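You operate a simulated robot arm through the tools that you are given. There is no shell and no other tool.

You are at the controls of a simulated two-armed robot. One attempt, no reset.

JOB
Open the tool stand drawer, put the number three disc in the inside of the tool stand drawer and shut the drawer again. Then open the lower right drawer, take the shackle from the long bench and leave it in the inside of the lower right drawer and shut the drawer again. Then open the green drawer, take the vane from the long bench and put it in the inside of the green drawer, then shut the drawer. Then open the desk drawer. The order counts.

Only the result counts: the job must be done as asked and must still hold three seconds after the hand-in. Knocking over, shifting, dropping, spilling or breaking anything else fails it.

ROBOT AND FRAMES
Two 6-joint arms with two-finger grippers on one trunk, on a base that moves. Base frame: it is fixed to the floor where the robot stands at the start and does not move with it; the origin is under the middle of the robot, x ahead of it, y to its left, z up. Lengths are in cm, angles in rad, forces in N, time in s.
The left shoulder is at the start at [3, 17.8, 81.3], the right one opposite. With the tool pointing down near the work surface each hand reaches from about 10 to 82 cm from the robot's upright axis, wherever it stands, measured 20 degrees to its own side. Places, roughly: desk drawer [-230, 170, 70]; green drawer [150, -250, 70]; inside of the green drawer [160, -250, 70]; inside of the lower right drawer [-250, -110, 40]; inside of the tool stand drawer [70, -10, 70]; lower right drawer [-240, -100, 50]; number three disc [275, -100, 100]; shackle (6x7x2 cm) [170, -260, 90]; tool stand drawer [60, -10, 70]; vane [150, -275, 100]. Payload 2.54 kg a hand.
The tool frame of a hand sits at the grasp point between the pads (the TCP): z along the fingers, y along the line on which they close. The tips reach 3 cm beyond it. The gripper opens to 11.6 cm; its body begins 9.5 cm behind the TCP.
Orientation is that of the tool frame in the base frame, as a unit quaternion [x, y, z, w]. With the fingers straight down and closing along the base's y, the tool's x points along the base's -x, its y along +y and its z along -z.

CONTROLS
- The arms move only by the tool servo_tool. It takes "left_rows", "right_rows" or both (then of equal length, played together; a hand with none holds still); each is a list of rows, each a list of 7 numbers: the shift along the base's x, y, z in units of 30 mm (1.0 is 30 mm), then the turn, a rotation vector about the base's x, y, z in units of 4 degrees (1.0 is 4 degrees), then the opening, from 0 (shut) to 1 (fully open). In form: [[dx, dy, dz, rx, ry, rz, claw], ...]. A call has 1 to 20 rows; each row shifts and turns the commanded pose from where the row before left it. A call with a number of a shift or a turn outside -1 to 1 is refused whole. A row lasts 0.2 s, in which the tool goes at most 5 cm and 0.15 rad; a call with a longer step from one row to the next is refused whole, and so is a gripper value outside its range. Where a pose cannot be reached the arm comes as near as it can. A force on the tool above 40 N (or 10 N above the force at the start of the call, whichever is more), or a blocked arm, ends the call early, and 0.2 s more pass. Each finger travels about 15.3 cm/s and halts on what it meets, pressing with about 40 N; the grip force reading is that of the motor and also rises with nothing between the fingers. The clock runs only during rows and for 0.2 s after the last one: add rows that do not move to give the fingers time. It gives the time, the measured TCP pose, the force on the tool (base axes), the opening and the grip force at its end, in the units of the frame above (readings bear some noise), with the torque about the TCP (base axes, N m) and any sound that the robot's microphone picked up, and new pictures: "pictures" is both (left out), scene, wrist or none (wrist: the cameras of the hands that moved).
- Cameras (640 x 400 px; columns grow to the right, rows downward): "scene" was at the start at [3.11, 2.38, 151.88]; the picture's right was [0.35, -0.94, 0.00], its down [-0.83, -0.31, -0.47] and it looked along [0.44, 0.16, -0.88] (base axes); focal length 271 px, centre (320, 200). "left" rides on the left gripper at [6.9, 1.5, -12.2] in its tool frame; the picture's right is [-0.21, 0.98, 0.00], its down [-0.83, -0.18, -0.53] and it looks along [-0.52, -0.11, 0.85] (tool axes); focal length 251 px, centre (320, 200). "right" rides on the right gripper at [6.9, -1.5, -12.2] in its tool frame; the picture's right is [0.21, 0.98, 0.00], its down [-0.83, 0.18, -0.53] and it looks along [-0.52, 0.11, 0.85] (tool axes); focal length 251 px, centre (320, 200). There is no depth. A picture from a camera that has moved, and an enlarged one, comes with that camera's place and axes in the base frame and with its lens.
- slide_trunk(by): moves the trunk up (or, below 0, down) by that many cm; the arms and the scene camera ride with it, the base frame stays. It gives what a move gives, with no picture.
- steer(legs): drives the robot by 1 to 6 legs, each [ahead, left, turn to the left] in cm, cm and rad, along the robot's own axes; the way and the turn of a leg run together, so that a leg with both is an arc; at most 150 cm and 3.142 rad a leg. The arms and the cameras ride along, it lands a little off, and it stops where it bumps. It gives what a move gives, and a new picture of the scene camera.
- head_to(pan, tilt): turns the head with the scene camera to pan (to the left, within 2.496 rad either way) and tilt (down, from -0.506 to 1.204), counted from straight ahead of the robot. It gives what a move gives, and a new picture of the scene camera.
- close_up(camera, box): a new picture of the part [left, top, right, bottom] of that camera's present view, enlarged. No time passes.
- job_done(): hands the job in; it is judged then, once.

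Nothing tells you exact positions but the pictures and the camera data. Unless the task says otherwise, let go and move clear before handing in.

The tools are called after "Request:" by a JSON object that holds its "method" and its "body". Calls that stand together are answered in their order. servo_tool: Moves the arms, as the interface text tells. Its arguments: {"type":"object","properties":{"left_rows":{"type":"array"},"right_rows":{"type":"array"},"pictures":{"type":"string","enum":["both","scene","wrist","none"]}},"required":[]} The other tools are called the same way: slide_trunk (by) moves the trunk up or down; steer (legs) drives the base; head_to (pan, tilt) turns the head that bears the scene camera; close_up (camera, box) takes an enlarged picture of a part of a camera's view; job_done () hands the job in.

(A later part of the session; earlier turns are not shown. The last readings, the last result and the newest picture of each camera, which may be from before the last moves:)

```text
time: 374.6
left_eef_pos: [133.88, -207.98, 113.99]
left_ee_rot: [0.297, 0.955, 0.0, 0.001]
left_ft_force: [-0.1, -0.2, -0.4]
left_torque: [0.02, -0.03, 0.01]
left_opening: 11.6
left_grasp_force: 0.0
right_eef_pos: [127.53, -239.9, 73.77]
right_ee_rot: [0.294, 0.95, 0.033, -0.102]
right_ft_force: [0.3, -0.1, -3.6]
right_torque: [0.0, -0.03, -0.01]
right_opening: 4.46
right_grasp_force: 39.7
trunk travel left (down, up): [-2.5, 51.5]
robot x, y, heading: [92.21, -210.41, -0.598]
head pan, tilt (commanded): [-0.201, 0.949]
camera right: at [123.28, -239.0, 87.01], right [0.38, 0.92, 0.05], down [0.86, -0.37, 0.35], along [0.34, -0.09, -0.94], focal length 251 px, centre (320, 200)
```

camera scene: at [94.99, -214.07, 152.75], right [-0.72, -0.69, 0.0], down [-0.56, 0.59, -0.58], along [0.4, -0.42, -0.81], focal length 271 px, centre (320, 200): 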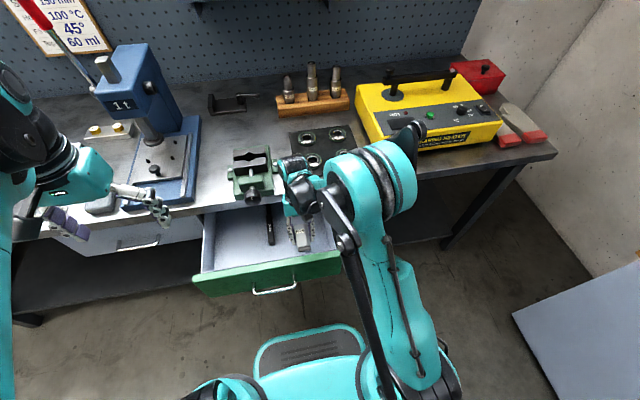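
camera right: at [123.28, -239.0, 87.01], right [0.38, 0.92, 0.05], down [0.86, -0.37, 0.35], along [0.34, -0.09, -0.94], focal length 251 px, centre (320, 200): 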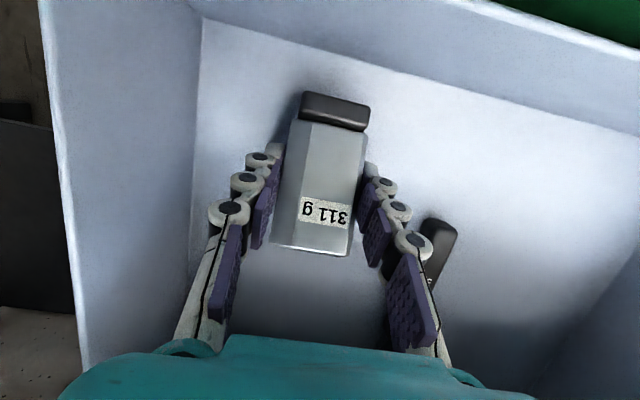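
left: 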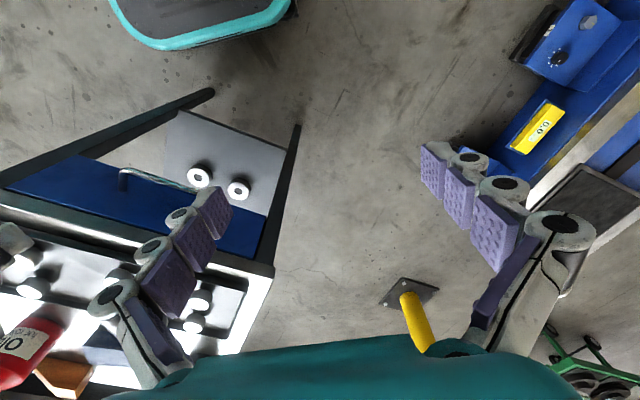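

Request:
{"method": "servo_tool", "body": {"right_rows": [[0, 0, -0.1, 0, 0, 0, 0.1], [0, 0, -0.1, 0, 0, 0, 0.1], [0, 0, 0, 0, 0, 0, 0.1]], "pictures": "none"}}

Request:
{"method": "servo_tool", "body": {"right_rows": [[0, 0, -0.1, 0, 0, 0, 0.1], [0, 0, -0.1, 0, 0, 0, 0.1], [0, 0, 0, 0, 0, 0, 0.1]], "pictures": "none"}}

Request:
{"method": "servo_tool", "body": {"right_rows": [[0, 0, -0.1, 0, 0, 0, 0.1], [0, 0, -0.1, 0, 0, 0, 0.1], [0, 0, 0, 0, 0, 0, 0.1]], "pictures": "wrist"}}

```text
time: 375.4
left_eef_pos: [133.89, -207.92, 113.81]
left_ee_rot: [0.298, 0.955, 0.0, 0.001]
left_ft_force: [0.0, -0.2, -0.4]
left_torque: [0.03, -0.03, 0.0]
left_opening: 11.61
left_grasp_force: 0.0
right_eef_pos: [127.58, -239.92, 73.13]
right_ee_rot: [0.293, 0.95, 0.033, -0.102]
right_ft_force: [-0.4, -0.4, -3.3]
right_torque: [-0.08, -0.05, 0.02]
right_opening: 4.43
right_grasp_force: 40.0
trunk travel left (down, up): [-2.5, 51.5]
robot x, y, heading: [92.65, -210.6, -0.605]
head pan, tilt (commanded): [-0.201, 0.949]
```

```text
time: 376.2
left_eef_pos: [133.95, -207.84, 113.86]
left_ee_rot: [0.297, 0.955, 0.001, 0.001]
left_ft_force: [-0.8, -0.1, -0.2]
left_torque: [0.02, 0.0, 0.0]
left_opening: 11.57
left_grasp_force: 0.1
right_eef_pos: [127.58, -239.95, 72.5]
right_ee_rot: [0.293, 0.95, 0.033, -0.102]
right_ft_force: [-0.1, -0.2, -2.5]
right_torque: [-0.01, -0.05, -0.02]
right_opening: 4.46
right_grasp_force: 40.2
trunk travel left (down, up): [-2.5, 51.5]
robot x, y, heading: [92.86, -210.52, -0.602]
head pan, tilt (commanded): [-0.201, 0.949]
```

```text
time: 377.0
left_eef_pos: [133.75, -207.93, 114.03]
left_ee_rot: [0.297, 0.955, 0.001, 0.002]
left_ft_force: [0.3, -0.1, 0.2]
left_torque: [-0.01, -0.01, -0.01]
left_opening: 11.59
left_grasp_force: 0.1
right_eef_pos: [127.44, -240.01, 72.16]
right_ee_rot: [0.293, 0.95, 0.032, -0.101]
right_ft_force: [-1.8, -3.7, 21.3]
right_torque: [0.53, 0.71, 0.05]
right_opening: 4.43
right_grasp_force: 39.9
trunk travel left (down, up): [-2.5, 51.5]
robot x, y, heading: [92.41, -210.72, -0.603]
head pan, tilt (commanded): [-0.201, 0.949]
camera right: at [123.26, -238.93, 85.34], right [0.38, 0.92, 0.05], down [0.86, -0.37, 0.35], along [0.34, -0.09, -0.94], focal length 251 px, centre (320, 200)
```

right: 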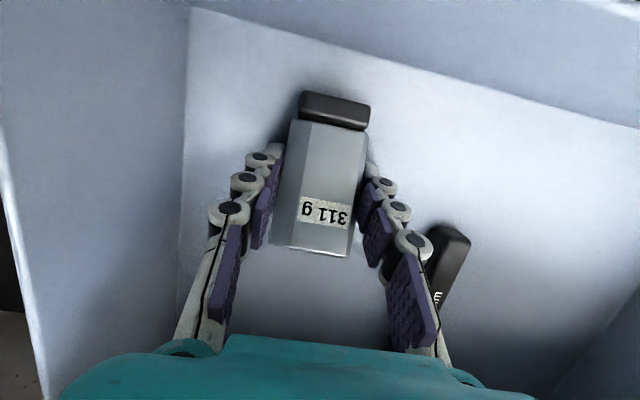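

The vane's root rests on the drawer floor. I'll open slowly so it settles, then lift out.

Request:
{"method": "servo_tool", "body": {"right_rows": [[0, 0, 0.05, 0, 0, 0, 0.3], [0, 0, 0, 0, 0, 0, 0.37], [0, 0, 0, 0, 0, 0, 0.39], [0, 0, 0, 0, 0, 0, 0.41], [0, 0, 0, 0, 0, 0, 0.43], [0, 0, 0, 0, 0, 0, 0.46], [0, 0, 0, 0, 0, 0, 0.5], [0, 0, 0, 0, 0, 0, 0.55], [0, 0, 0, 0, 0, 0, 0.55]], "pictures": "wrist"}}

```text
time: 379.0
left_eef_pos: [133.85, -207.92, 113.92]
left_ee_rot: [0.298, 0.955, 0.001, 0.001]
left_ft_force: [-1.0, -0.2, 0.3]
left_torque: [0.02, -0.01, -0.05]
left_opening: 11.61
left_grasp_force: 0.0
right_eef_pos: [127.71, -239.94, 72.17]
right_ee_rot: [0.294, 0.95, 0.033, -0.102]
right_ft_force: [-0.1, -0.1, -0.6]
right_torque: [-0.02, -0.01, 0.03]
right_opening: 6.4
right_grasp_force: 0.1
trunk travel left (down, up): [-2.5, 51.5]
robot x, y, heading: [92.13, -210.42, -0.603]
head pan, tilt (commanded): [-0.201, 0.949]
camera right: at [123.36, -238.95, 85.38], right [0.38, 0.92, 0.05], down [0.86, -0.37, 0.35], along [0.34, -0.09, -0.94], focal length 251 px, centre (320, 200)
```

right: 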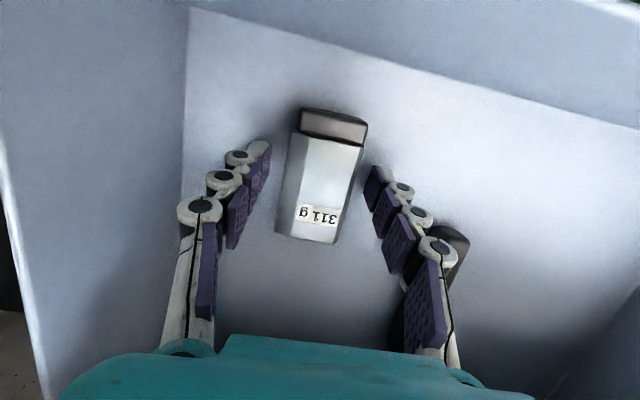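

The vane lies flat in the drawer. Lifting the hand out.

Request:
{"method": "servo_tool", "body": {"right_rows": [[0, 0, 0.4, 0, 0, 0, 0.55], [0, 0, 0.8, 0, 0, 0, 0.55], [0, 0, 1, 0, 0, 0, 0.55], [0, 0, 1, 0, 0, 0, 0.55], [0, 0, 1, 0, 0, 0, 0.55], [0, 0, 1, 0, 0, 0, 0.55], [-0.2, 0.14, 1, -0.4, -0.58, 0, 0.55], [-0.2, 0.14, 1, -0.4, -0.58, 0, 0.55], [-0.2, 0.14, 1, -0.4, -0.58, 0, 0.55], [-0.4, 0.28, 1, -0.4, -0.58, 0, 0.55], [-0.4, 0.28, 0.5, -0.4, -0.58, 0, 0.55], [0, 0, 0, 0, 0, 0, 0.55]]}}

```text
time: 381.6
left_eef_pos: [133.89, -207.93, 114.01]
left_ee_rot: [0.298, 0.955, 0.001, 0.001]
left_ft_force: [-0.6, 0.6, 1.3]
left_torque: [-0.01, 0.04, 0.0]
left_opening: 11.6
left_grasp_force: 0.0
right_eef_pos: [123.54, -236.96, 101.18]
right_ee_rot: [0.294, 0.956, -0.004, 0.016]
right_ft_force: [0.7, 0.0, -0.2]
right_torque: [-0.01, -0.04, 0.02]
right_opening: 6.38
right_grasp_force: 0.0
trunk travel left (down, up): [-2.5, 51.5]
robot x, y, heading: [92.25, -210.5, -0.603]
head pan, tilt (commanded): [-0.201, 0.949]
camera scene: at [95.0, -214.07, 152.75], right [-0.72, -0.69, 0.0], down [-0.56, 0.59, -0.58], along [0.4, -0.42, -0.81], focal length 271 px, centre (320, 200)
camera right: at [116.71, -234.22, 113.02], right [0.37, 0.93, -0.01], down [0.77, -0.31, 0.56], along [0.52, -0.21, -0.83], focal length 251 px, centre (320, 200)
```

scene: 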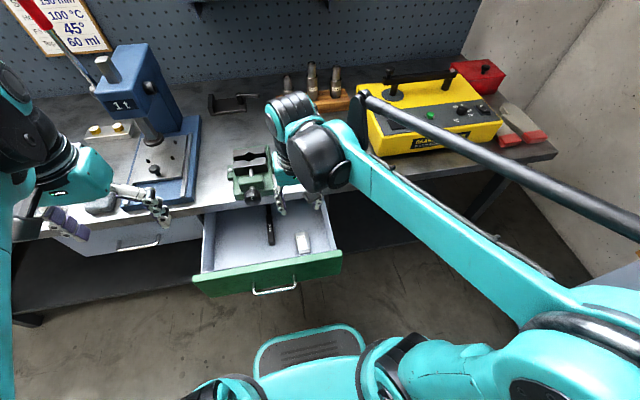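
right: 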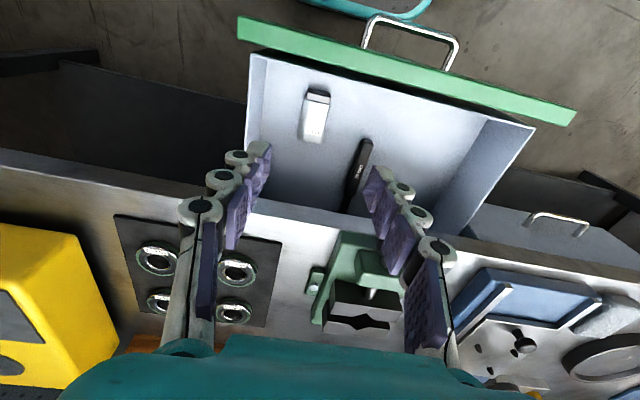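

The vane lies in the right half of the drawer, clear of the wrench. Now I'll back off, tilt and close the hand, and push the drawer shut.

Request:
{"method": "steer", "body": {"legs": [[-38, 0, 0]]}}

Request:
{"method": "servo_tool", "body": {"right_rows": [[0.27, -0.28, -0.5, -0.54, -0.782, 0, 0.3], [0.27, -0.28, -0.5, -0.54, -0.782, 0, 0], [0.27, -0.28, -0.7, -0.54, -0.782, 0, 0], [0.27, -0.28, -0.7, -0.54, -0.782, 0, 0], [0.27, -0.28, -0.8, -0.54, -0.782, 0, 0], [0.27, -0.28, -0.8, -0.54, -0.782, 0, 0], [0.27, -0.28, -0.8, -0.54, -0.782, 0, 0], [0.27, -0.28, -0.8, -0.54, -0.782, 0, 0], [0.27, -0.28, -0.8, -0.54, -0.782, 0, 0], [0.27, -0.28, -0.8, -0.54, -0.782, 0, 0], [0.27, -0.28, -0.6, 0, 0, 0, 0], [0, 0, 0, 0, 0, 0, 0]]}}

```text
time: 384.1
left_eef_pos: [101.91, -186.0, 113.86]
left_ee_rot: [0.301, 0.954, 0.001, 0.002]
left_ft_force: [-1.6, -0.2, -0.7]
left_torque: [-0.02, -0.03, 0.01]
left_opening: 11.6
left_grasp_force: 0.0
right_eef_pos: [91.33, -215.03, 101.14]
right_ee_rot: [0.299, 0.954, -0.003, 0.016]
right_ft_force: [0.0, 0.4, -0.8]
right_torque: [-0.01, -0.02, 0.0]
right_opening: 6.38
right_grasp_force: 0.0
trunk travel left (down, up): [-2.5, 51.5]
robot x, y, heading: [60.47, -188.26, -0.619]
head pan, tilt (commanded): [-0.201, 0.949]
camera scene: at [62.96, -191.83, 152.76], right [-0.73, -0.69, 0.0], down [-0.56, 0.59, -0.58], along [0.4, -0.42, -0.81], focal length 271 px, centre (320, 200)
```

scene: 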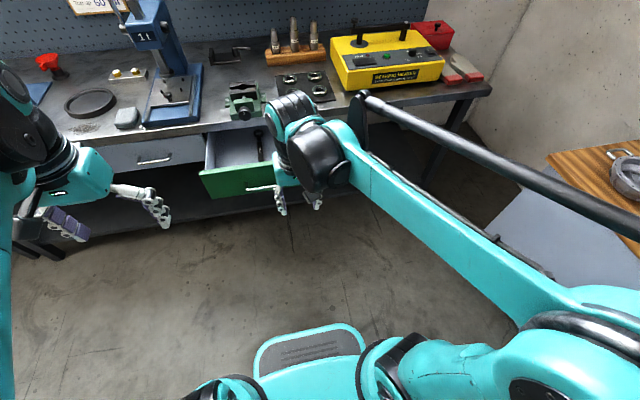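

```text
time: 386.7
left_eef_pos: [101.97, -186.07, 113.92]
left_ee_rot: [0.301, 0.954, 0.001, 0.002]
left_ft_force: [-0.2, 0.8, 0.4]
left_torque: [0.02, -0.01, 0.02]
left_opening: 11.58
left_grasp_force: 0.1
right_eef_pos: [100.05, -224.53, 77.6]
right_ee_rot: [0.281, 0.897, -0.1, 0.327]
right_ft_force: [0.8, -0.4, 0.5]
right_torque: [0.02, 0.0, -0.01]
right_opening: 0.01
right_grasp_force: 28.3
trunk travel left (down, up): [-2.5, 51.5]
robot x, y, heading: [60.54, -188.77, -0.613]
head pan, tilt (commanded): [-0.201, 0.949]
camera scene: at [63.03, -191.87, 152.76], right [-0.73, -0.69, 0.0], down [-0.56, 0.59, -0.58], along [0.4, -0.42, -0.81], focal length 271 px, centre (320, 200)
camera right: at [88.46, -218.33, 82.34], right [0.42, 0.9, -0.13], down [0.34, -0.02, 0.94], along [0.84, -0.44, -0.31], focal length 251 px, centre (320, 200)
```

scene: 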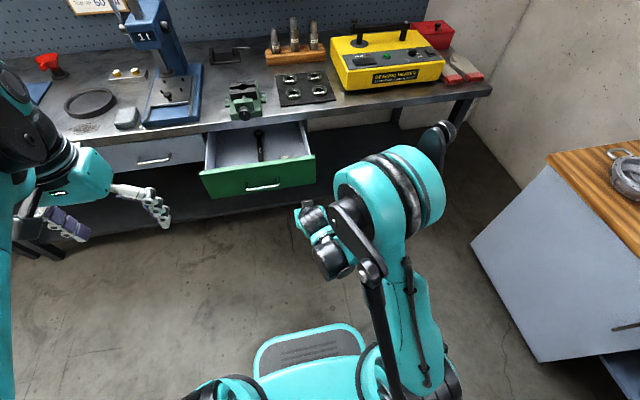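
right: 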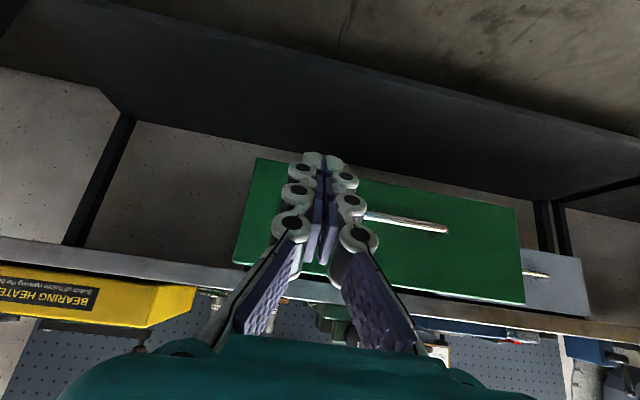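

Request:
{"method": "steer", "body": {"legs": [[30, 0, 0]]}}

Request:
{"method": "close_up", "body": {"camera": "right", "box": [0, 0, 640, 400]}}

```text
time: 388.7
left_eef_pos: [126.51, -203.16, 113.89]
left_ee_rot: [0.301, 0.954, 0.0, 0.001]
left_ft_force: [-0.7, 0.5, 0.4]
left_torque: [0.02, 0.02, 0.02]
left_opening: 11.58
left_grasp_force: 0.1
right_eef_pos: [124.48, -241.55, 77.6]
right_ee_rot: [0.28, 0.898, -0.098, 0.326]
right_ft_force: [0.1, 0.4, -0.4]
right_torque: [0.02, 0.0, 0.01]
right_opening: 0.0
right_grasp_force: 28.6
trunk travel left (down, up): [-2.5, 51.5]
robot x, y, heading: [84.93, -205.43, -0.609]
head pan, tilt (commanded): [-0.201, 0.949]
camera scene: at [87.53, -209.05, 152.75], right [-0.73, -0.69, 0.0], down [-0.56, 0.59, -0.58], along [0.4, -0.42, -0.81], focal length 271 px, centre (320, 200)
```

scene: 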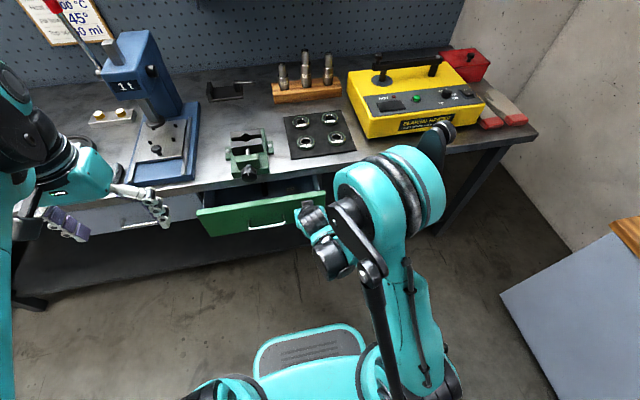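

```text
1.00 times, centred on (320, 200) of right (not enlarged: the box is as wide or as high as the picture)
camera zoom: at [112.94, -235.43, 82.32], right [0.42, 0.9, -0.13], down [0.34, -0.02, 0.94], along [0.84, -0.44, -0.32], focal length 251 px, centre (320, 200)
```

zoom: 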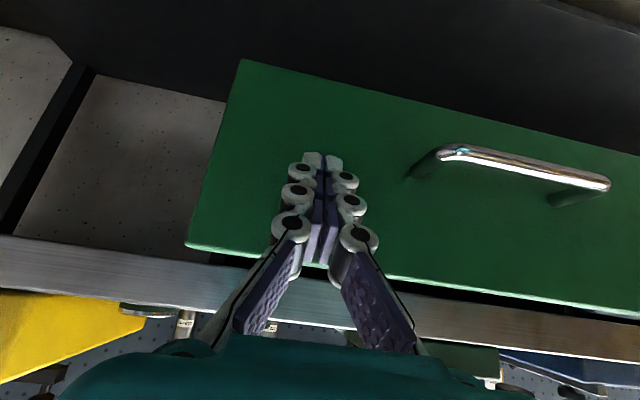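

Request:
{"method": "steer", "body": {"legs": [[6, 0, 0]]}}

Request:
{"method": "servo_tool", "body": {"right_rows": [[0.164, -0.115, 0, 0, 0, 0, 0], [0.164, -0.115, 0, 0, 0, 0, 0], [0.164, -0.115, 0, 0, 0, 0, 0], [0, 0, 0, 0, 0, 0, 0]], "pictures": "wrist"}}

```text
time: 389.7
left_eef_pos: [131.43, -206.69, 113.86]
left_ee_rot: [0.3, 0.954, 0.001, 0.0]
left_ft_force: [1.3, -0.6, -0.9]
left_torque: [0.0, 0.04, -0.02]
left_opening: 11.59
left_grasp_force: 0.0
right_eef_pos: [129.61, -244.98, 77.41]
right_ee_rot: [0.28, 0.897, -0.1, 0.326]
right_ft_force: [-0.2, -0.1, -0.7]
right_torque: [-0.02, 0.01, 0.03]
right_opening: 0.01
right_grasp_force: 29.0
trunk travel left (down, up): [-2.5, 51.5]
robot x, y, heading: [90.03, -209.08, -0.609]
head pan, tilt (commanded): [-0.201, 0.949]
camera scene: at [92.58, -212.58, 152.74], right [-0.72, -0.69, 0.0], down [-0.56, 0.59, -0.58], along [0.4, -0.42, -0.81], focal length 271 px, centre (320, 200)
```

scene: 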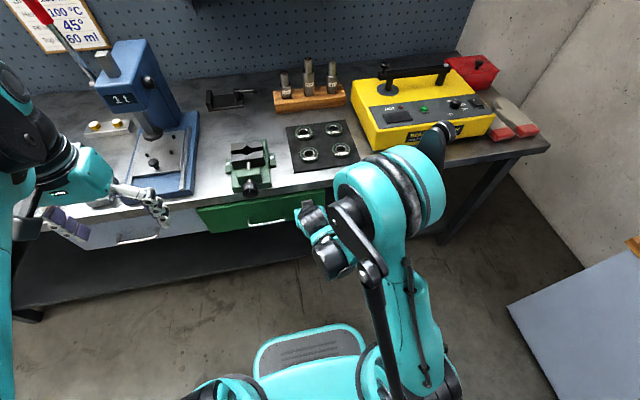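

```text
time: 390.7
left_eef_pos: [131.27, -206.54, 113.8]
left_ee_rot: [0.3, 0.954, 0.001, 0.001]
left_ft_force: [0.8, 0.3, 0.1]
left_torque: [0.03, 0.01, 0.0]
left_opening: 11.6
left_grasp_force: 0.0
right_eef_pos: [131.09, -245.99, 77.61]
right_ee_rot: [0.28, 0.897, -0.1, 0.326]
right_ft_force: [-0.9, -0.3, 0.5]
right_torque: [-0.03, 0.05, 0.01]
right_opening: 0.0
right_grasp_force: 28.8
trunk travel left (down, up): [-2.5, 51.5]
robot x, y, heading: [89.86, -208.97, -0.612]
head pan, tilt (commanded): [-0.201, 0.949]
camera right: at [119.48, -239.89, 82.35], right [0.42, 0.9, -0.13], down [0.34, -0.02, 0.94], along [0.84, -0.44, -0.31], focal length 251 px, centre (320, 200)
```

right: 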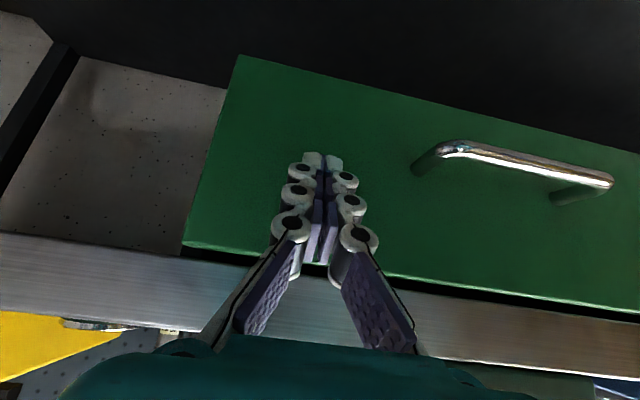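

Request:
{"method": "servo_tool", "body": {"right_rows": [[0.12, -0.084, 0, 0, 0, 0, 0], [0.12, -0.084, 0, 0, 0, 0, 0], [0.12, -0.084, 0, 0, 0, 0, 0], [0, 0, 0, 0, 0, 0, 0]], "pictures": "wrist"}}

```text
time: 391.7
left_eef_pos: [131.26, -206.61, 113.99]
left_ee_rot: [0.301, 0.954, 0.0, 0.0]
left_ft_force: [0.8, 0.0, -0.6]
left_torque: [0.02, 0.02, 0.01]
left_opening: 11.59
left_grasp_force: 0.0
right_eef_pos: [132.05, -246.72, 77.41]
right_ee_rot: [0.28, 0.897, -0.099, 0.326]
right_ft_force: [0.2, -0.4, -1.1]
right_torque: [-0.01, -0.03, 0.03]
right_opening: 0.01
right_grasp_force: 28.5
trunk travel left (down, up): [-2.5, 51.5]
robot x, y, heading: [89.8, -209.13, -0.611]
head pan, tilt (commanded): [-0.201, 0.949]
camera right: at [120.38, -240.64, 82.26], right [0.42, 0.9, -0.13], down [0.34, -0.02, 0.94], along [0.84, -0.44, -0.31], focal length 251 px, centre (320, 200)
```

right: 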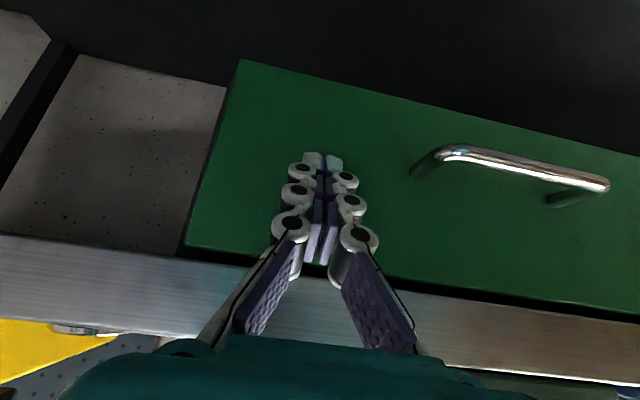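

Request:
{"method": "servo_tool", "body": {"right_rows": [[0.1, -0.07, 0, 0, 0, 0, 0], [0.1, -0.07, 0, 0, 0, 0, 0], [0.1, -0.07, 0, 0, 0, 0, 0], [0, 0, 0, 0, 0, 0, 0]], "pictures": "wrist"}}

```text
time: 392.5
left_eef_pos: [131.29, -206.42, 113.86]
left_ee_rot: [0.301, 0.954, 0.001, 0.001]
left_ft_force: [0.8, -0.1, -0.2]
left_torque: [-0.03, -0.04, -0.01]
left_opening: 11.58
left_grasp_force: 0.1
right_eef_pos: [132.36, -246.96, 77.35]
right_ee_rot: [0.28, 0.899, -0.098, 0.322]
right_ft_force: [-9.9, 7.3, 1.1]
right_torque: [0.05, 0.12, -0.03]
right_opening: 0.62
right_grasp_force: 28.7
trunk travel left (down, up): [-2.5, 51.5]
robot x, y, heading: [89.7, -208.67, -0.61]
head pan, tilt (commanded): [-0.201, 0.949]
stopped in row 4 (right hand): the force on the tool passed its limit at 44 N (the readings are from after the stop); the commanded pose is now the measured one
camera right: at [120.7, -240.86, 82.36], right [0.42, 0.9, -0.13], down [0.35, -0.02, 0.94], along [0.84, -0.44, -0.32], focal length 251 px, centre (320, 200)
```

right: 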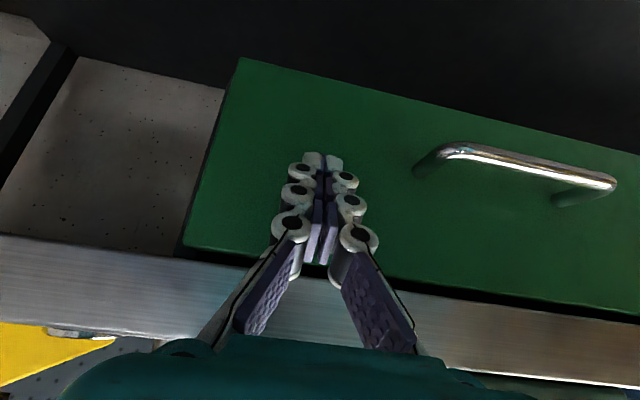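

Shut, by the force stop. Backing off and checking.

Request:
{"method": "servo_tool", "body": {"right_rows": [[-0.3, 0.2, 0.05, 0, 0, 0, 0], [-0.6, 0.42, 0.1, 0, 0, 0, 0], [-0.6, 0.42, 0.3, 0, 0, 0, 0], [0, 0, 0, 0, 0, 0, 0]], "pictures": "none"}}

Request:
{"method": "steer", "body": {"legs": [[-45, 0, 0]]}}

Request:
{"method": "close_up", "body": {"camera": "scene", "box": [80, 60, 400, 240]}}

```text
time: 393.5
left_eef_pos: [131.41, -206.56, 113.84]
left_ee_rot: [0.3, 0.954, 0.0, 0.001]
left_ft_force: [-0.1, 0.0, 0.0]
left_torque: [0.02, 0.01, 0.0]
left_opening: 11.58
left_grasp_force: 0.1
right_eef_pos: [127.99, -243.8, 78.93]
right_ee_rot: [0.281, 0.899, -0.099, 0.322]
right_ft_force: [-0.2, -1.3, -0.4]
right_torque: [0.01, 0.04, 0.01]
right_opening: 0.0
right_grasp_force: 28.8
trunk travel left (down, up): [-2.5, 51.5]
robot x, y, heading: [89.87, -208.9, -0.611]
head pan, tilt (commanded): [-0.201, 0.949]
```

```text
time: 396.3
left_eef_pos: [93.53, -180.09, 113.97]
left_ee_rot: [0.298, 0.954, 0.0, 0.003]
left_ft_force: [0.5, 0.1, 1.4]
left_torque: [0.0, -0.02, 0.01]
left_opening: 11.59
left_grasp_force: 0.0
right_eef_pos: [90.54, -217.42, 79.02]
right_ee_rot: [0.279, 0.899, -0.098, 0.323]
right_ft_force: [0.0, 0.1, 0.0]
right_torque: [-0.01, 0.02, -0.02]
right_opening: 0.0
right_grasp_force: 29.0
trunk travel left (down, up): [-2.5, 51.5]
robot x, y, heading: [51.94, -182.8, -0.605]
head pan, tilt (commanded): [-0.201, 0.949]
camera scene: at [54.61, -186.13, 152.76], right [-0.72, -0.69, 0.0], down [-0.56, 0.59, -0.58], along [0.4, -0.42, -0.81], focal length 271 px, centre (320, 200)
```

scene: 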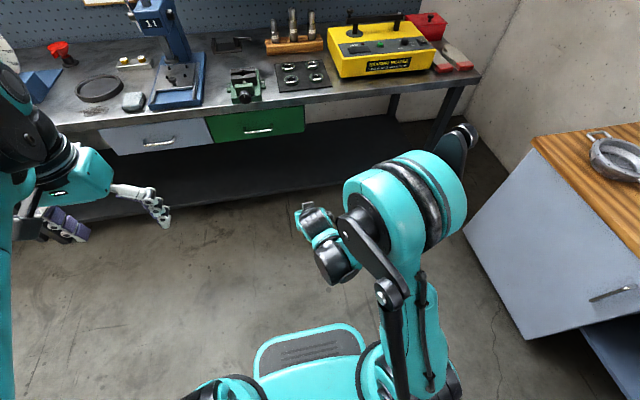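

```text
2.00 times, centred on (240, 150) of scene
camera zoom: at [54.61, -186.13, 152.76], right [-0.72, -0.69, 0.0], down [-0.56, 0.59, -0.58], along [0.4, -0.42, -0.81], focal length 542 px, centre (480, 300)
```

zoom: 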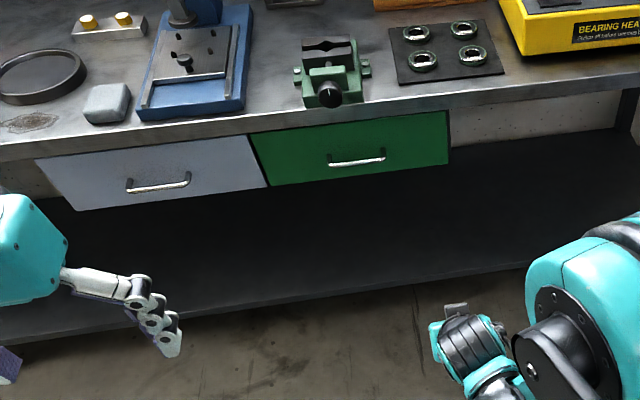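

All three drawers so far are done and shut. Now I'll fold the hand, turn around and drive to the desk drawer on the opposite wall.

Request:
{"method": "servo_tool", "body": {"right_rows": [[-0.27, 0.19, 0.8, 0.555, 0.8, 0, 0], [-0.27, 0.19, 0.8, 0.555, 0.8, 0, 0], [-0.27, 0.19, 0.8, 0.555, 0.8, 0, 0], [-0.27, 0.19, 0.8, 0.555, 0.8, 0, 0.3], [-0.1, 0.07, 0.8, 0.555, 0.8, 0, 0.6], [-0.1, 0.07, 0.8, 0.555, 0.8, 0, 1], [0, 0, 0.8, 0.555, 0.8, 0, 1], [0, 0, 0.8, 0.555, 0.8, 0, 1], [0, 0, 0.8, 0.555, 0.8, 0, 1], [0, 0, 0.5, 0.555, 0.8, 0, 1], [0, 0, 0, 0, 0, 0, 1]], "pictures": "none"}}

Request:
{"method": "steer", "body": {"legs": [[0, 0, 3.13], [110, 0, 0], [100, 0, 0]]}}

```text
time: 398.7
left_eef_pos: [93.46, -180.06, 113.96]
left_ee_rot: [0.298, 0.955, 0.001, 0.001]
left_ft_force: [-0.5, 0.0, 0.9]
left_torque: [-0.01, 0.03, -0.02]
left_opening: 11.58
left_grasp_force: 0.0
right_eef_pos: [86.6, -214.63, 102.1]
right_ee_rot: [0.297, 0.955, 0.002, 0.004]
right_ft_force: [0.1, 0.4, -0.2]
right_torque: [-0.01, 0.01, -0.01]
right_opening: 11.6
right_grasp_force: 0.1
trunk travel left (down, up): [-2.5, 51.5]
robot x, y, heading: [52.05, -182.56, -0.601]
head pan, tilt (commanded): [-0.201, 0.949]
```

```text
time: 416.0
left_eef_pos: [-151.88, -62.93, 113.95]
left_ee_rot: [0.953, -0.303, -0.002, 0.0]
left_ft_force: [-0.1, 0.3, 0.0]
left_torque: [-0.03, -0.02, 0.02]
left_opening: 11.59
left_grasp_force: 0.0
right_eef_pos: [-144.53, -28.43, 101.92]
right_ee_rot: [0.954, -0.301, -0.004, 0.001]
right_ft_force: [0.3, 0.1, 0.3]
right_torque: [0.01, 0.01, 0.02]
right_opening: 11.61
right_grasp_force: 0.2
trunk travel left (down, up): [-2.5, 51.5]
robot x, y, heading: [-110.17, -60.96, 2.527]
head pan, tilt (commanded): [-0.201, 0.949]
camera scene: at [-112.74, -57.02, 152.75], right [0.73, 0.69, 0.0], down [0.56, -0.59, -0.58], along [-0.4, 0.42, -0.81], focal length 271 px, centre (320, 200)
```

scene: 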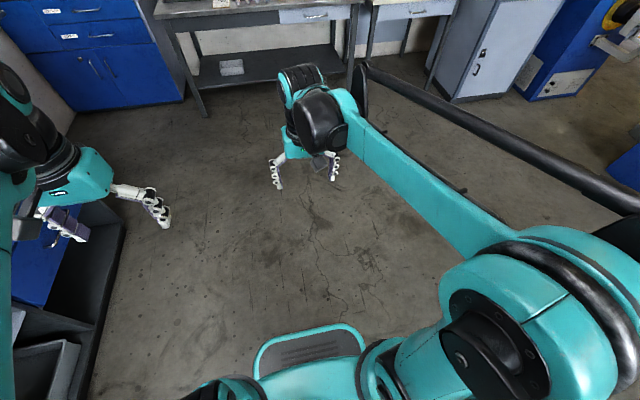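

Request:
{"method": "steer", "body": {"legs": [[40, -106, 0]]}}

Request:
{"method": "head_to", "body": {"pan": 0.0, "tilt": 0.7}}

```text
time: 421.7
left_eef_pos: [-122.9, 45.85, 113.86]
left_ee_rot: [0.952, -0.306, -0.001, 0.001]
left_ft_force: [0.1, -0.1, 0.2]
left_torque: [0.0, 0.03, -0.01]
left_opening: 11.58
left_grasp_force: 0.0
right_eef_pos: [-115.57, 80.45, 101.97]
right_ee_rot: [0.953, -0.304, -0.004, 0.002]
right_ft_force: [0.3, 0.5, -0.7]
right_torque: [-0.03, -0.01, 0.01]
right_opening: 11.58
right_grasp_force: 0.0
trunk travel left (down, up): [-2.5, 51.5]
robot x, y, heading: [-81.2, 47.59, 2.516]
head pan, tilt (commanded): [-0.201, 0.949]
camera scene: at [-83.88, 51.73, 152.75], right [0.73, 0.68, 0.0], down [0.55, -0.6, -0.58], along [-0.4, 0.43, -0.81], focal length 271 px, centre (320, 200)
```

scene: 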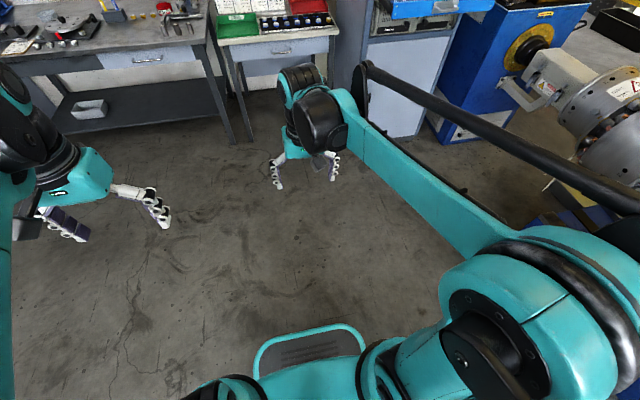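

```text
time: 422.5
left_eef_pos: [-122.98, 45.91, 113.82]
left_ee_rot: [0.952, -0.305, -0.002, 0.001]
left_ft_force: [-1.1, -0.3, -1.0]
left_torque: [-0.01, 0.0, -0.01]
left_opening: 11.63
left_grasp_force: 0.1
right_eef_pos: [-115.57, 80.42, 101.95]
right_ee_rot: [0.953, -0.303, -0.004, 0.002]
right_ft_force: [-0.3, -0.1, 0.1]
right_torque: [0.02, 0.02, -0.03]
right_opening: 11.62
right_grasp_force: 0.0
trunk travel left (down, up): [-2.5, 51.5]
robot x, y, heading: [-81.23, 47.93, 2.522]
head pan, tilt (commanded): [0.0, 0.7]
camera scene: at [-85.84, 51.32, 154.72], right [0.58, 0.81, 0.0], down [0.52, -0.38, -0.76], along [-0.62, 0.44, -0.64], focal length 271 px, centre (320, 200)
```

scene: 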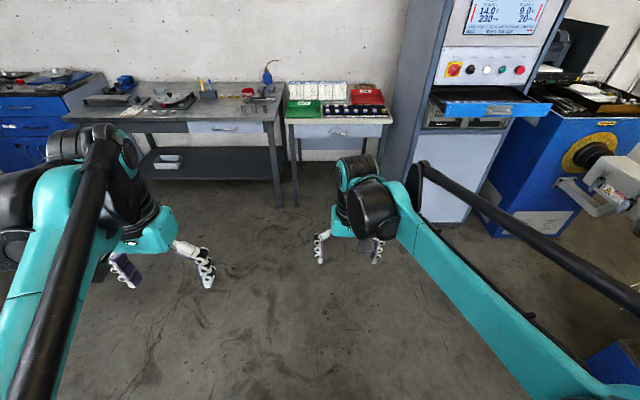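

Request:
{"method": "close_up", "body": {"camera": "scene", "box": [260, 70, 420, 190]}}

Request:
{"method": "steer", "body": {"legs": [[60, 0, 0.01]]}}

Request:
{"method": "close_up", "body": {"camera": "scene", "box": [240, 70, 460, 220]}}

Request:
{"method": "close_up", "body": {"camera": "right", "box": [0, 0, 640, 400]}}

```text
3.33 times, centred on (340, 130) of scene
camera zoom: at [-85.84, 51.32, 154.72], right [0.58, 0.81, 0.0], down [0.52, -0.38, -0.76], along [-0.62, 0.44, -0.64], focal length 903 px, centre (253, 433)
```

zoom: 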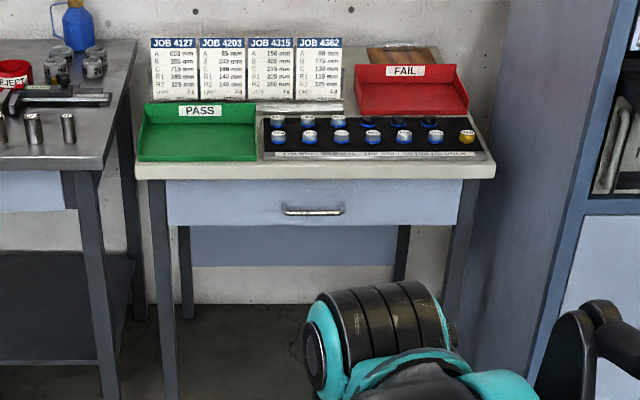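

```text
time: 425.8
left_eef_pos: [-170.84, 78.92, 113.89]
left_ee_rot: [0.955, -0.297, -0.001, 0.001]
left_ft_force: [-0.3, -0.4, -0.4]
left_torque: [0.01, -0.03, 0.05]
left_opening: 11.58
left_grasp_force: 0.0
right_eef_pos: [-164.11, 113.46, 101.85]
right_ee_rot: [0.955, -0.295, -0.005, 0.003]
right_ft_force: [-0.1, 0.9, -0.4]
right_torque: [0.0, 0.01, -0.01]
right_opening: 11.6
right_grasp_force: 0.1
trunk travel left (down, up): [-2.5, 51.5]
robot x, y, heading: [-129.63, 82.14, 2.537]
head pan, tilt (commanded): [0.0, 0.7]
camera scene: at [-134.0, 84.98, 154.73], right [0.57, 0.82, 0.0], down [0.53, -0.37, -0.76], along [-0.63, 0.43, -0.64], focal length 271 px, centre (320, 200)
```

scene: 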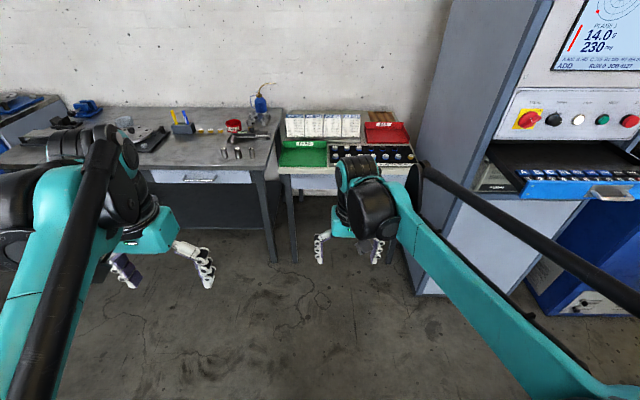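

```text
2.67 times, centred on (350, 145) of scene
camera zoom: at [-134.0, 84.98, 154.73], right [0.57, 0.82, 0.0], down [0.53, -0.37, -0.76], along [-0.63, 0.43, -0.64], focal length 722 px, centre (240, 347)
```

zoom: 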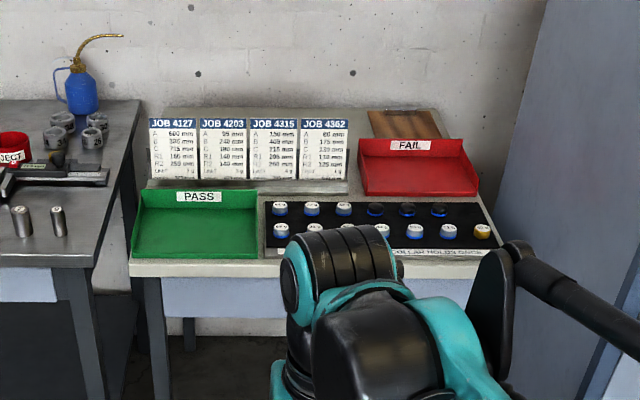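

```text
1.00 times, centred on (320, 200) of right (not enlarged: the box is as wide or as high as the picture)
camera zoom: at [-157.42, 110.81, 113.94], right [-0.38, -0.93, 0.01], down [-0.78, 0.32, 0.54], along [-0.5, 0.2, -0.84], focal length 251 px, centre (320, 200)
```

zoom: 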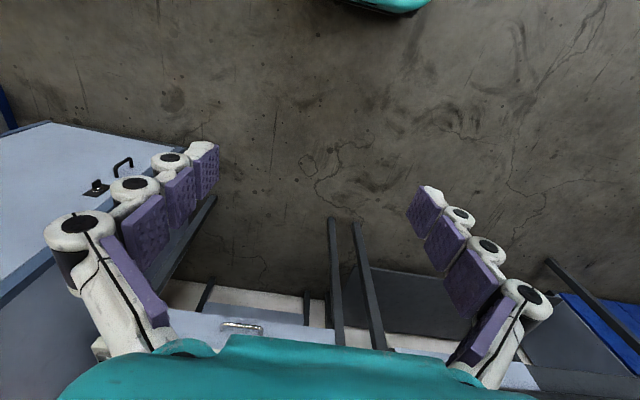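

The desk drawer's handle is roughly 106–116 cm ahead. I'll turn the right hand to point ahead with a vertical grip as before, then refine.

Request:
{"method": "servo_tool", "body": {"right_rows": [[-0.39, 0.436, -0.1, 0.652, 0.944, 0, 1], [-0.39, 0.436, -0.1, 0.652, 0.944, 0, 1], [-0.39, 0.436, -0.1, 0.652, 0.944, 0, 1], [-0.39, 0.436, -0.1, 0.652, 0.944, 0, 1], [-0.39, 0.436, -0.1, 0.652, 0.944, 0, 1], [-0.39, 0.436, -0.1, 0.652, 0.944, 0, 1], [-0.39, 0.436, -0.1, 0.652, 0.944, 0, 1], [-0.39, 0.436, -0.1, 0.652, 0.944, 0, 1], [-0.39, 0.436, -0.1, 0.652, 0.944, 0, 1], [-0.39, 0.436, -0.1, 0.652, 0.944, 0, 1], [-0.39, 0.436, -0.1, 0.652, 0.944, 0, 1], [-0.39, 0.436, -0.1, 0.652, 0.944, 0, 1], [-0.39, 0.436, -0.1, 0.652, 0.944, 0, 1], [-0.39, 0.436, -0.1, 0.652, 0.944, 0, 1], [-0.39, 0.436, -0.1, 0.652, 0.944, 0, 1], [-0.39, 0.436, -0.1, 0.652, 0.944, 0, 1], [-0.39, 0.436, -0.1, 0.652, 0.944, 0, 1]], "pictures": "none"}}

Request:
{"method": "servo_tool", "body": {"right_rows": [[-0.091, 0.063, -0.35, -0.996, 0.688, -0.257, 1], [-0.091, 0.063, -0.35, -0.996, 0.688, -0.257, 1], [-0.091, 0.063, -0.35, -0.996, 0.688, -0.257, 1], [-0.091, 0.063, -0.35, -0.996, 0.688, -0.257, 1], [-0.091, 0.063, -0.35, -0.996, 0.688, -0.257, 1], [-0.091, 0.063, -0.35, -0.996, 0.688, -0.257, 1], [-0.091, 0.063, -0.35, -0.996, 0.688, -0.257, 1], [-0.091, 0.063, -0.35, -0.996, 0.688, -0.257, 1], [-0.091, 0.063, -0.35, -0.996, 0.688, -0.257, 1], [-0.091, 0.063, -0.35, -0.996, 0.688, -0.257, 1], [-0.091, 0.063, -0.35, -0.996, 0.688, -0.257, 1], [-0.091, 0.063, -0.35, -0.996, 0.688, -0.257, 1], [-0.091, 0.063, -0.35, -0.996, 0.688, -0.257, 1], [-0.091, 0.063, -0.35, -0.996, 0.688, -0.257, 1], [-0.091, 0.063, -0.35, -0.996, 0.688, -0.257, 1], [-0.091, 0.063, -0.35, -0.996, 0.688, -0.257, 1], [-0.091, 0.063, -0.35, -0.996, 0.688, -0.257, 1], [-0.091, 0.063, -0.35, -0.996, 0.688, -0.257, 1], [0, 0, 0, 0, 0, 0, 1]]}}

Request:
{"method": "close_up", "body": {"camera": "scene", "box": [240, 70, 460, 220]}}

```text
time: 429.4
left_eef_pos: [-170.97, 79.03, 113.88]
left_ee_rot: [0.955, -0.298, -0.001, 0.0]
left_ft_force: [-0.2, 0.0, 0.5]
left_torque: [-0.02, -0.04, 0.0]
left_opening: 11.59
left_grasp_force: 0.0
right_eef_pos: [-184.24, 135.96, 96.79]
right_ee_rot: [0.74, -0.228, -0.604, -0.187]
right_ft_force: [0.4, 0.1, -0.2]
right_torque: [0.02, 0.02, 0.0]
right_opening: 11.58
right_grasp_force: 0.0
trunk travel left (down, up): [-2.5, 51.5]
robot x, y, heading: [-129.63, 81.49, 2.537]
head pan, tilt (commanded): [0.0, 0.7]
```

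```text
time: 433.4
left_eef_pos: [-170.88, 78.89, 113.88]
left_ee_rot: [0.955, -0.297, -0.001, 0.001]
left_ft_force: [0.1, -0.1, 0.1]
left_torque: [0.01, 0.0, 0.02]
left_opening: 11.61
left_grasp_force: 0.0
right_eef_pos: [-188.82, 139.25, 77.99]
right_ee_rot: [-0.365, 0.684, 0.564, -0.285]
right_ft_force: [-0.6, 0.0, 0.2]
right_torque: [-0.02, -0.01, 0.04]
right_opening: 11.6
right_grasp_force: 0.0
trunk travel left (down, up): [-2.5, 51.5]
robot x, y, heading: [-129.42, 81.51, 2.539]
head pan, tilt (commanded): [0.0, 0.7]
camera scene: at [-133.93, 84.94, 154.73], right [0.57, 0.82, 0.0], down [0.53, -0.37, -0.76], along [-0.63, 0.43, -0.64], focal length 271 px, centre (320, 200)
camera right: at [-182.67, 126.34, 78.69], right [-0.29, -0.08, 0.95], down [0.87, 0.39, 0.3], along [-0.4, 0.92, -0.05], focal length 251 px, centre (320, 200)
```

scene: 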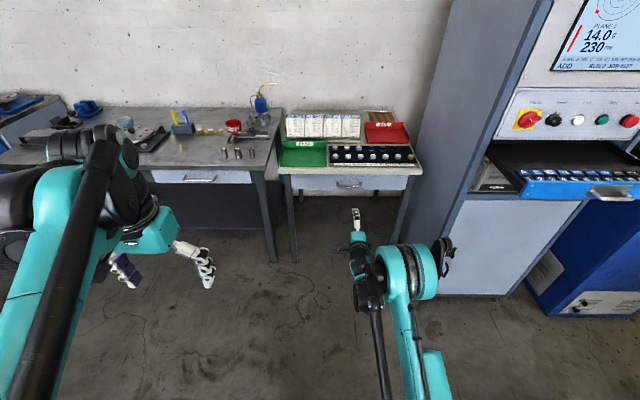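
right: 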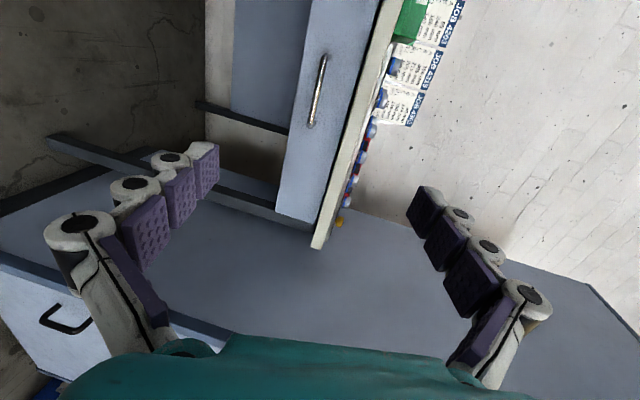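

```text
2.67 times, centred on (350, 145) of scene
camera zoom: at [-133.93, 84.94, 154.73], right [0.57, 0.82, 0.0], down [0.53, -0.37, -0.76], along [-0.63, 0.43, -0.64], focal length 722 px, centre (240, 347)
```

zoom: 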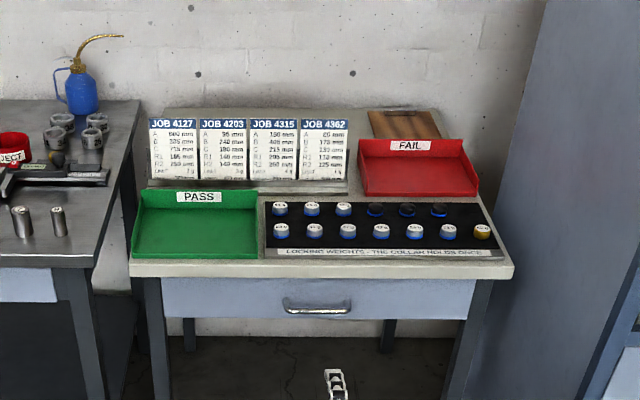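

The handle is at about (-218.3, 161, 69.7). I'll roll forward 25 cm.

Request:
{"method": "steer", "body": {"legs": [[25, 0, 0]]}}

Request:
{"method": "close_up", "body": {"camera": "right", "box": [0, 0, 640, 400]}}

Request:
{"method": "close_up", "body": {"camera": "scene", "box": [260, 100, 440, 260]}}

```text
time: 435.2
left_eef_pos: [-191.63, 92.79, 113.93]
left_ee_rot: [0.956, -0.294, -0.001, 0.001]
left_ft_force: [-0.1, 0.0, -0.4]
left_torque: [-0.02, -0.01, 0.0]
left_opening: 11.58
left_grasp_force: 0.1
right_eef_pos: [-209.67, 152.82, 78.0]
right_ee_rot: [-0.367, 0.683, 0.563, -0.286]
right_ft_force: [0.1, 0.8, 0.3]
right_torque: [0.0, 0.0, -0.02]
right_opening: 11.62
right_grasp_force: 0.0
trunk travel left (down, up): [-2.5, 51.5]
robot x, y, heading: [-149.78, 95.85, 2.546]
head pan, tilt (commanded): [0.0, 0.7]
camera scene: at [-154.57, 99.02, 154.72], right [0.56, 0.83, 0.0], down [0.53, -0.36, -0.76], along [-0.63, 0.43, -0.64], focal length 271 px, centre (320, 200)
```

scene: 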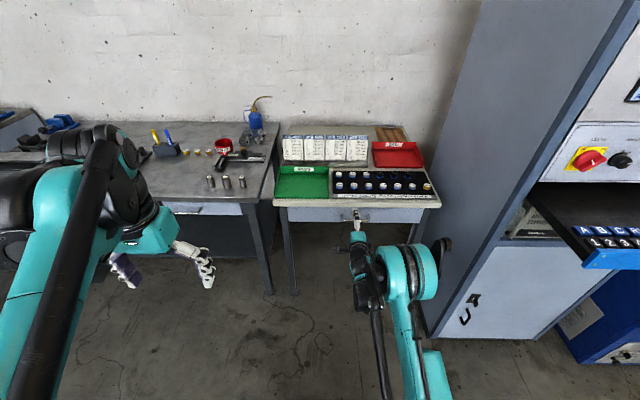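

```text
1.00 times, centred on (320, 200) of right (not enlarged: the box is as wide or as high as the picture)
camera zoom: at [-203.49, 140.1, 78.63], right [-0.3, -0.08, 0.95], down [0.87, 0.4, 0.3], along [-0.4, 0.91, -0.05], focal length 251 px, centre (320, 200)
```

zoom: 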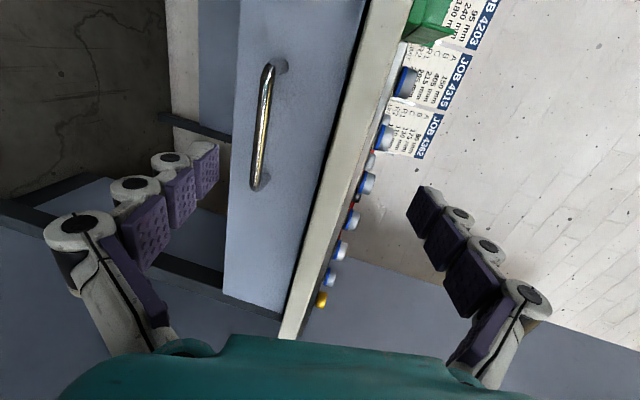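

```text
2.50 times, centred on (350, 180) of scene
camera zoom: at [-154.57, 99.02, 154.72], right [0.56, 0.83, 0.0], down [0.53, -0.36, -0.76], along [-0.63, 0.43, -0.64], focal length 677 px, centre (245, 250)
```

zoom: 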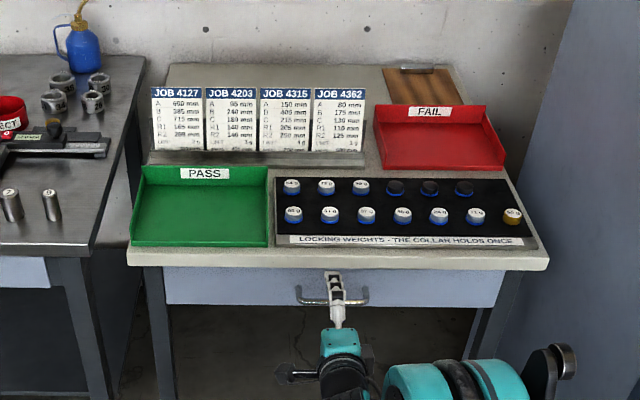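

Request:
{"method": "slide_trunk", "body": {"by": -2.0}}

Request:
{"method": "servo_tool", "body": {"right_rows": [[0.1, 0.15, -0.5, 0, 0, 0, 0.8], [0.1, 0.15, -0.5, 0, 0, 0, 0.65], [0.05, 0.1, -0.45, 0, 0, 0, 0.6], [-0.5, 0.4, -0.1, 0, 0, 0, 0.6], [-0.5, 0.4, -0.1, 0, 0, 0, 0.6], [-0.5, 0.4, -0.1, 0, 0, 0, 0.6], [0, 0, 0, 0, 0, 0, 0.6]], "pictures": "wrist"}}

```text
time: 435.9
left_eef_pos: [-191.37, 92.6, 111.9]
left_ee_rot: [0.956, -0.294, -0.001, 0.0]
left_ft_force: [-0.6, 0.6, 0.9]
left_torque: [0.02, 0.02, 0.0]
left_opening: 11.61
left_grasp_force: 0.1
right_eef_pos: [-209.68, 152.74, 76.01]
right_ee_rot: [-0.366, 0.683, 0.564, -0.286]
right_ft_force: [0.8, 0.1, 0.6]
right_torque: [-0.01, -0.02, -0.01]
right_opening: 11.61
right_grasp_force: 0.0
trunk travel left (down, up): [-0.5, 53.5]
robot x, y, heading: [-149.9, 95.69, 2.546]
head pan, tilt (commanded): [0.0, 0.7]
```

```text
time: 437.5
left_eef_pos: [-191.38, 92.68, 111.86]
left_ee_rot: [0.956, -0.294, -0.001, 0.001]
left_ft_force: [0.5, -0.5, 0.7]
left_torque: [0.01, -0.02, 0.0]
left_opening: 11.62
left_grasp_force: 0.2
right_eef_pos: [-213.5, 157.79, 70.75]
right_ee_rot: [-0.366, 0.683, 0.564, -0.286]
right_ft_force: [0.6, -0.1, 0.0]
right_torque: [0.01, 0.01, 0.01]
right_opening: 6.95
right_grasp_force: 0.0
trunk travel left (down, up): [-0.5, 53.5]
robot x, y, heading: [-150.33, 96.02, 2.544]
head pan, tilt (commanded): [0.0, 0.7]
camera right: at [-207.2, 145.0, 71.39], right [-0.29, -0.08, 0.95], down [0.87, 0.4, 0.3], along [-0.4, 0.91, -0.05], focal length 251 px, centre (320, 200)
```

right: 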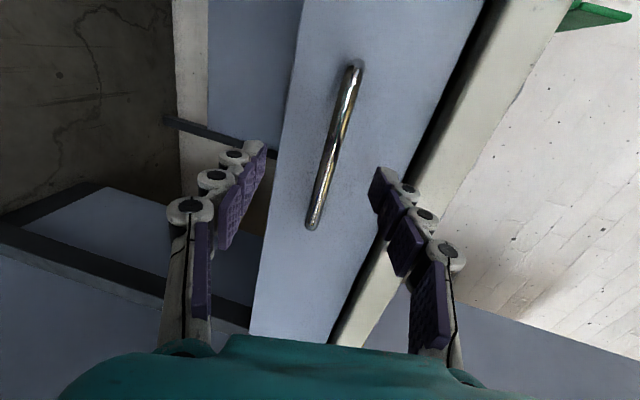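

Request:
{"method": "servo_tool", "body": {"right_rows": [[-0.36, 0.25, -0.03, 0, 0, 0, 0.6], [-0.36, 0.25, -0.03, 0, 0, 0, 0.6], [-0.3, 0.21, -0.03, 0, 0, 0, 0.6], [0, 0, 0, 0, 0, 0, 0.6]], "pictures": "wrist"}}

```text
time: 438.5
left_eef_pos: [-191.54, 92.57, 111.78]
left_ee_rot: [0.956, -0.294, -0.001, 0.001]
left_ft_force: [0.6, -0.1, -0.4]
left_torque: [0.0, 0.07, 0.01]
left_opening: 11.59
left_grasp_force: 0.0
right_eef_pos: [-216.42, 159.81, 70.57]
right_ee_rot: [-0.366, 0.683, 0.564, -0.285]
right_ft_force: [0.7, 0.8, 0.5]
right_torque: [0.0, 0.0, -0.02]
right_opening: 6.96
right_grasp_force: 0.0
trunk travel left (down, up): [-0.5, 53.5]
robot x, y, heading: [-149.8, 95.82, 2.544]
head pan, tilt (commanded): [0.0, 0.7]
camera right: at [-210.13, 147.07, 71.21], right [-0.29, -0.08, 0.95], down [0.87, 0.4, 0.3], along [-0.4, 0.91, -0.05], focal length 251 px, centre (320, 200)
```

right: 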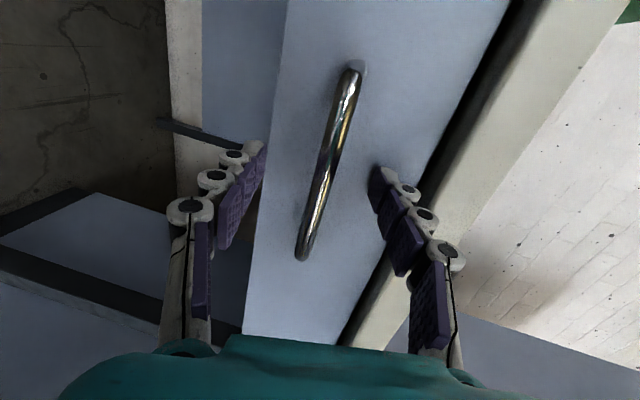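

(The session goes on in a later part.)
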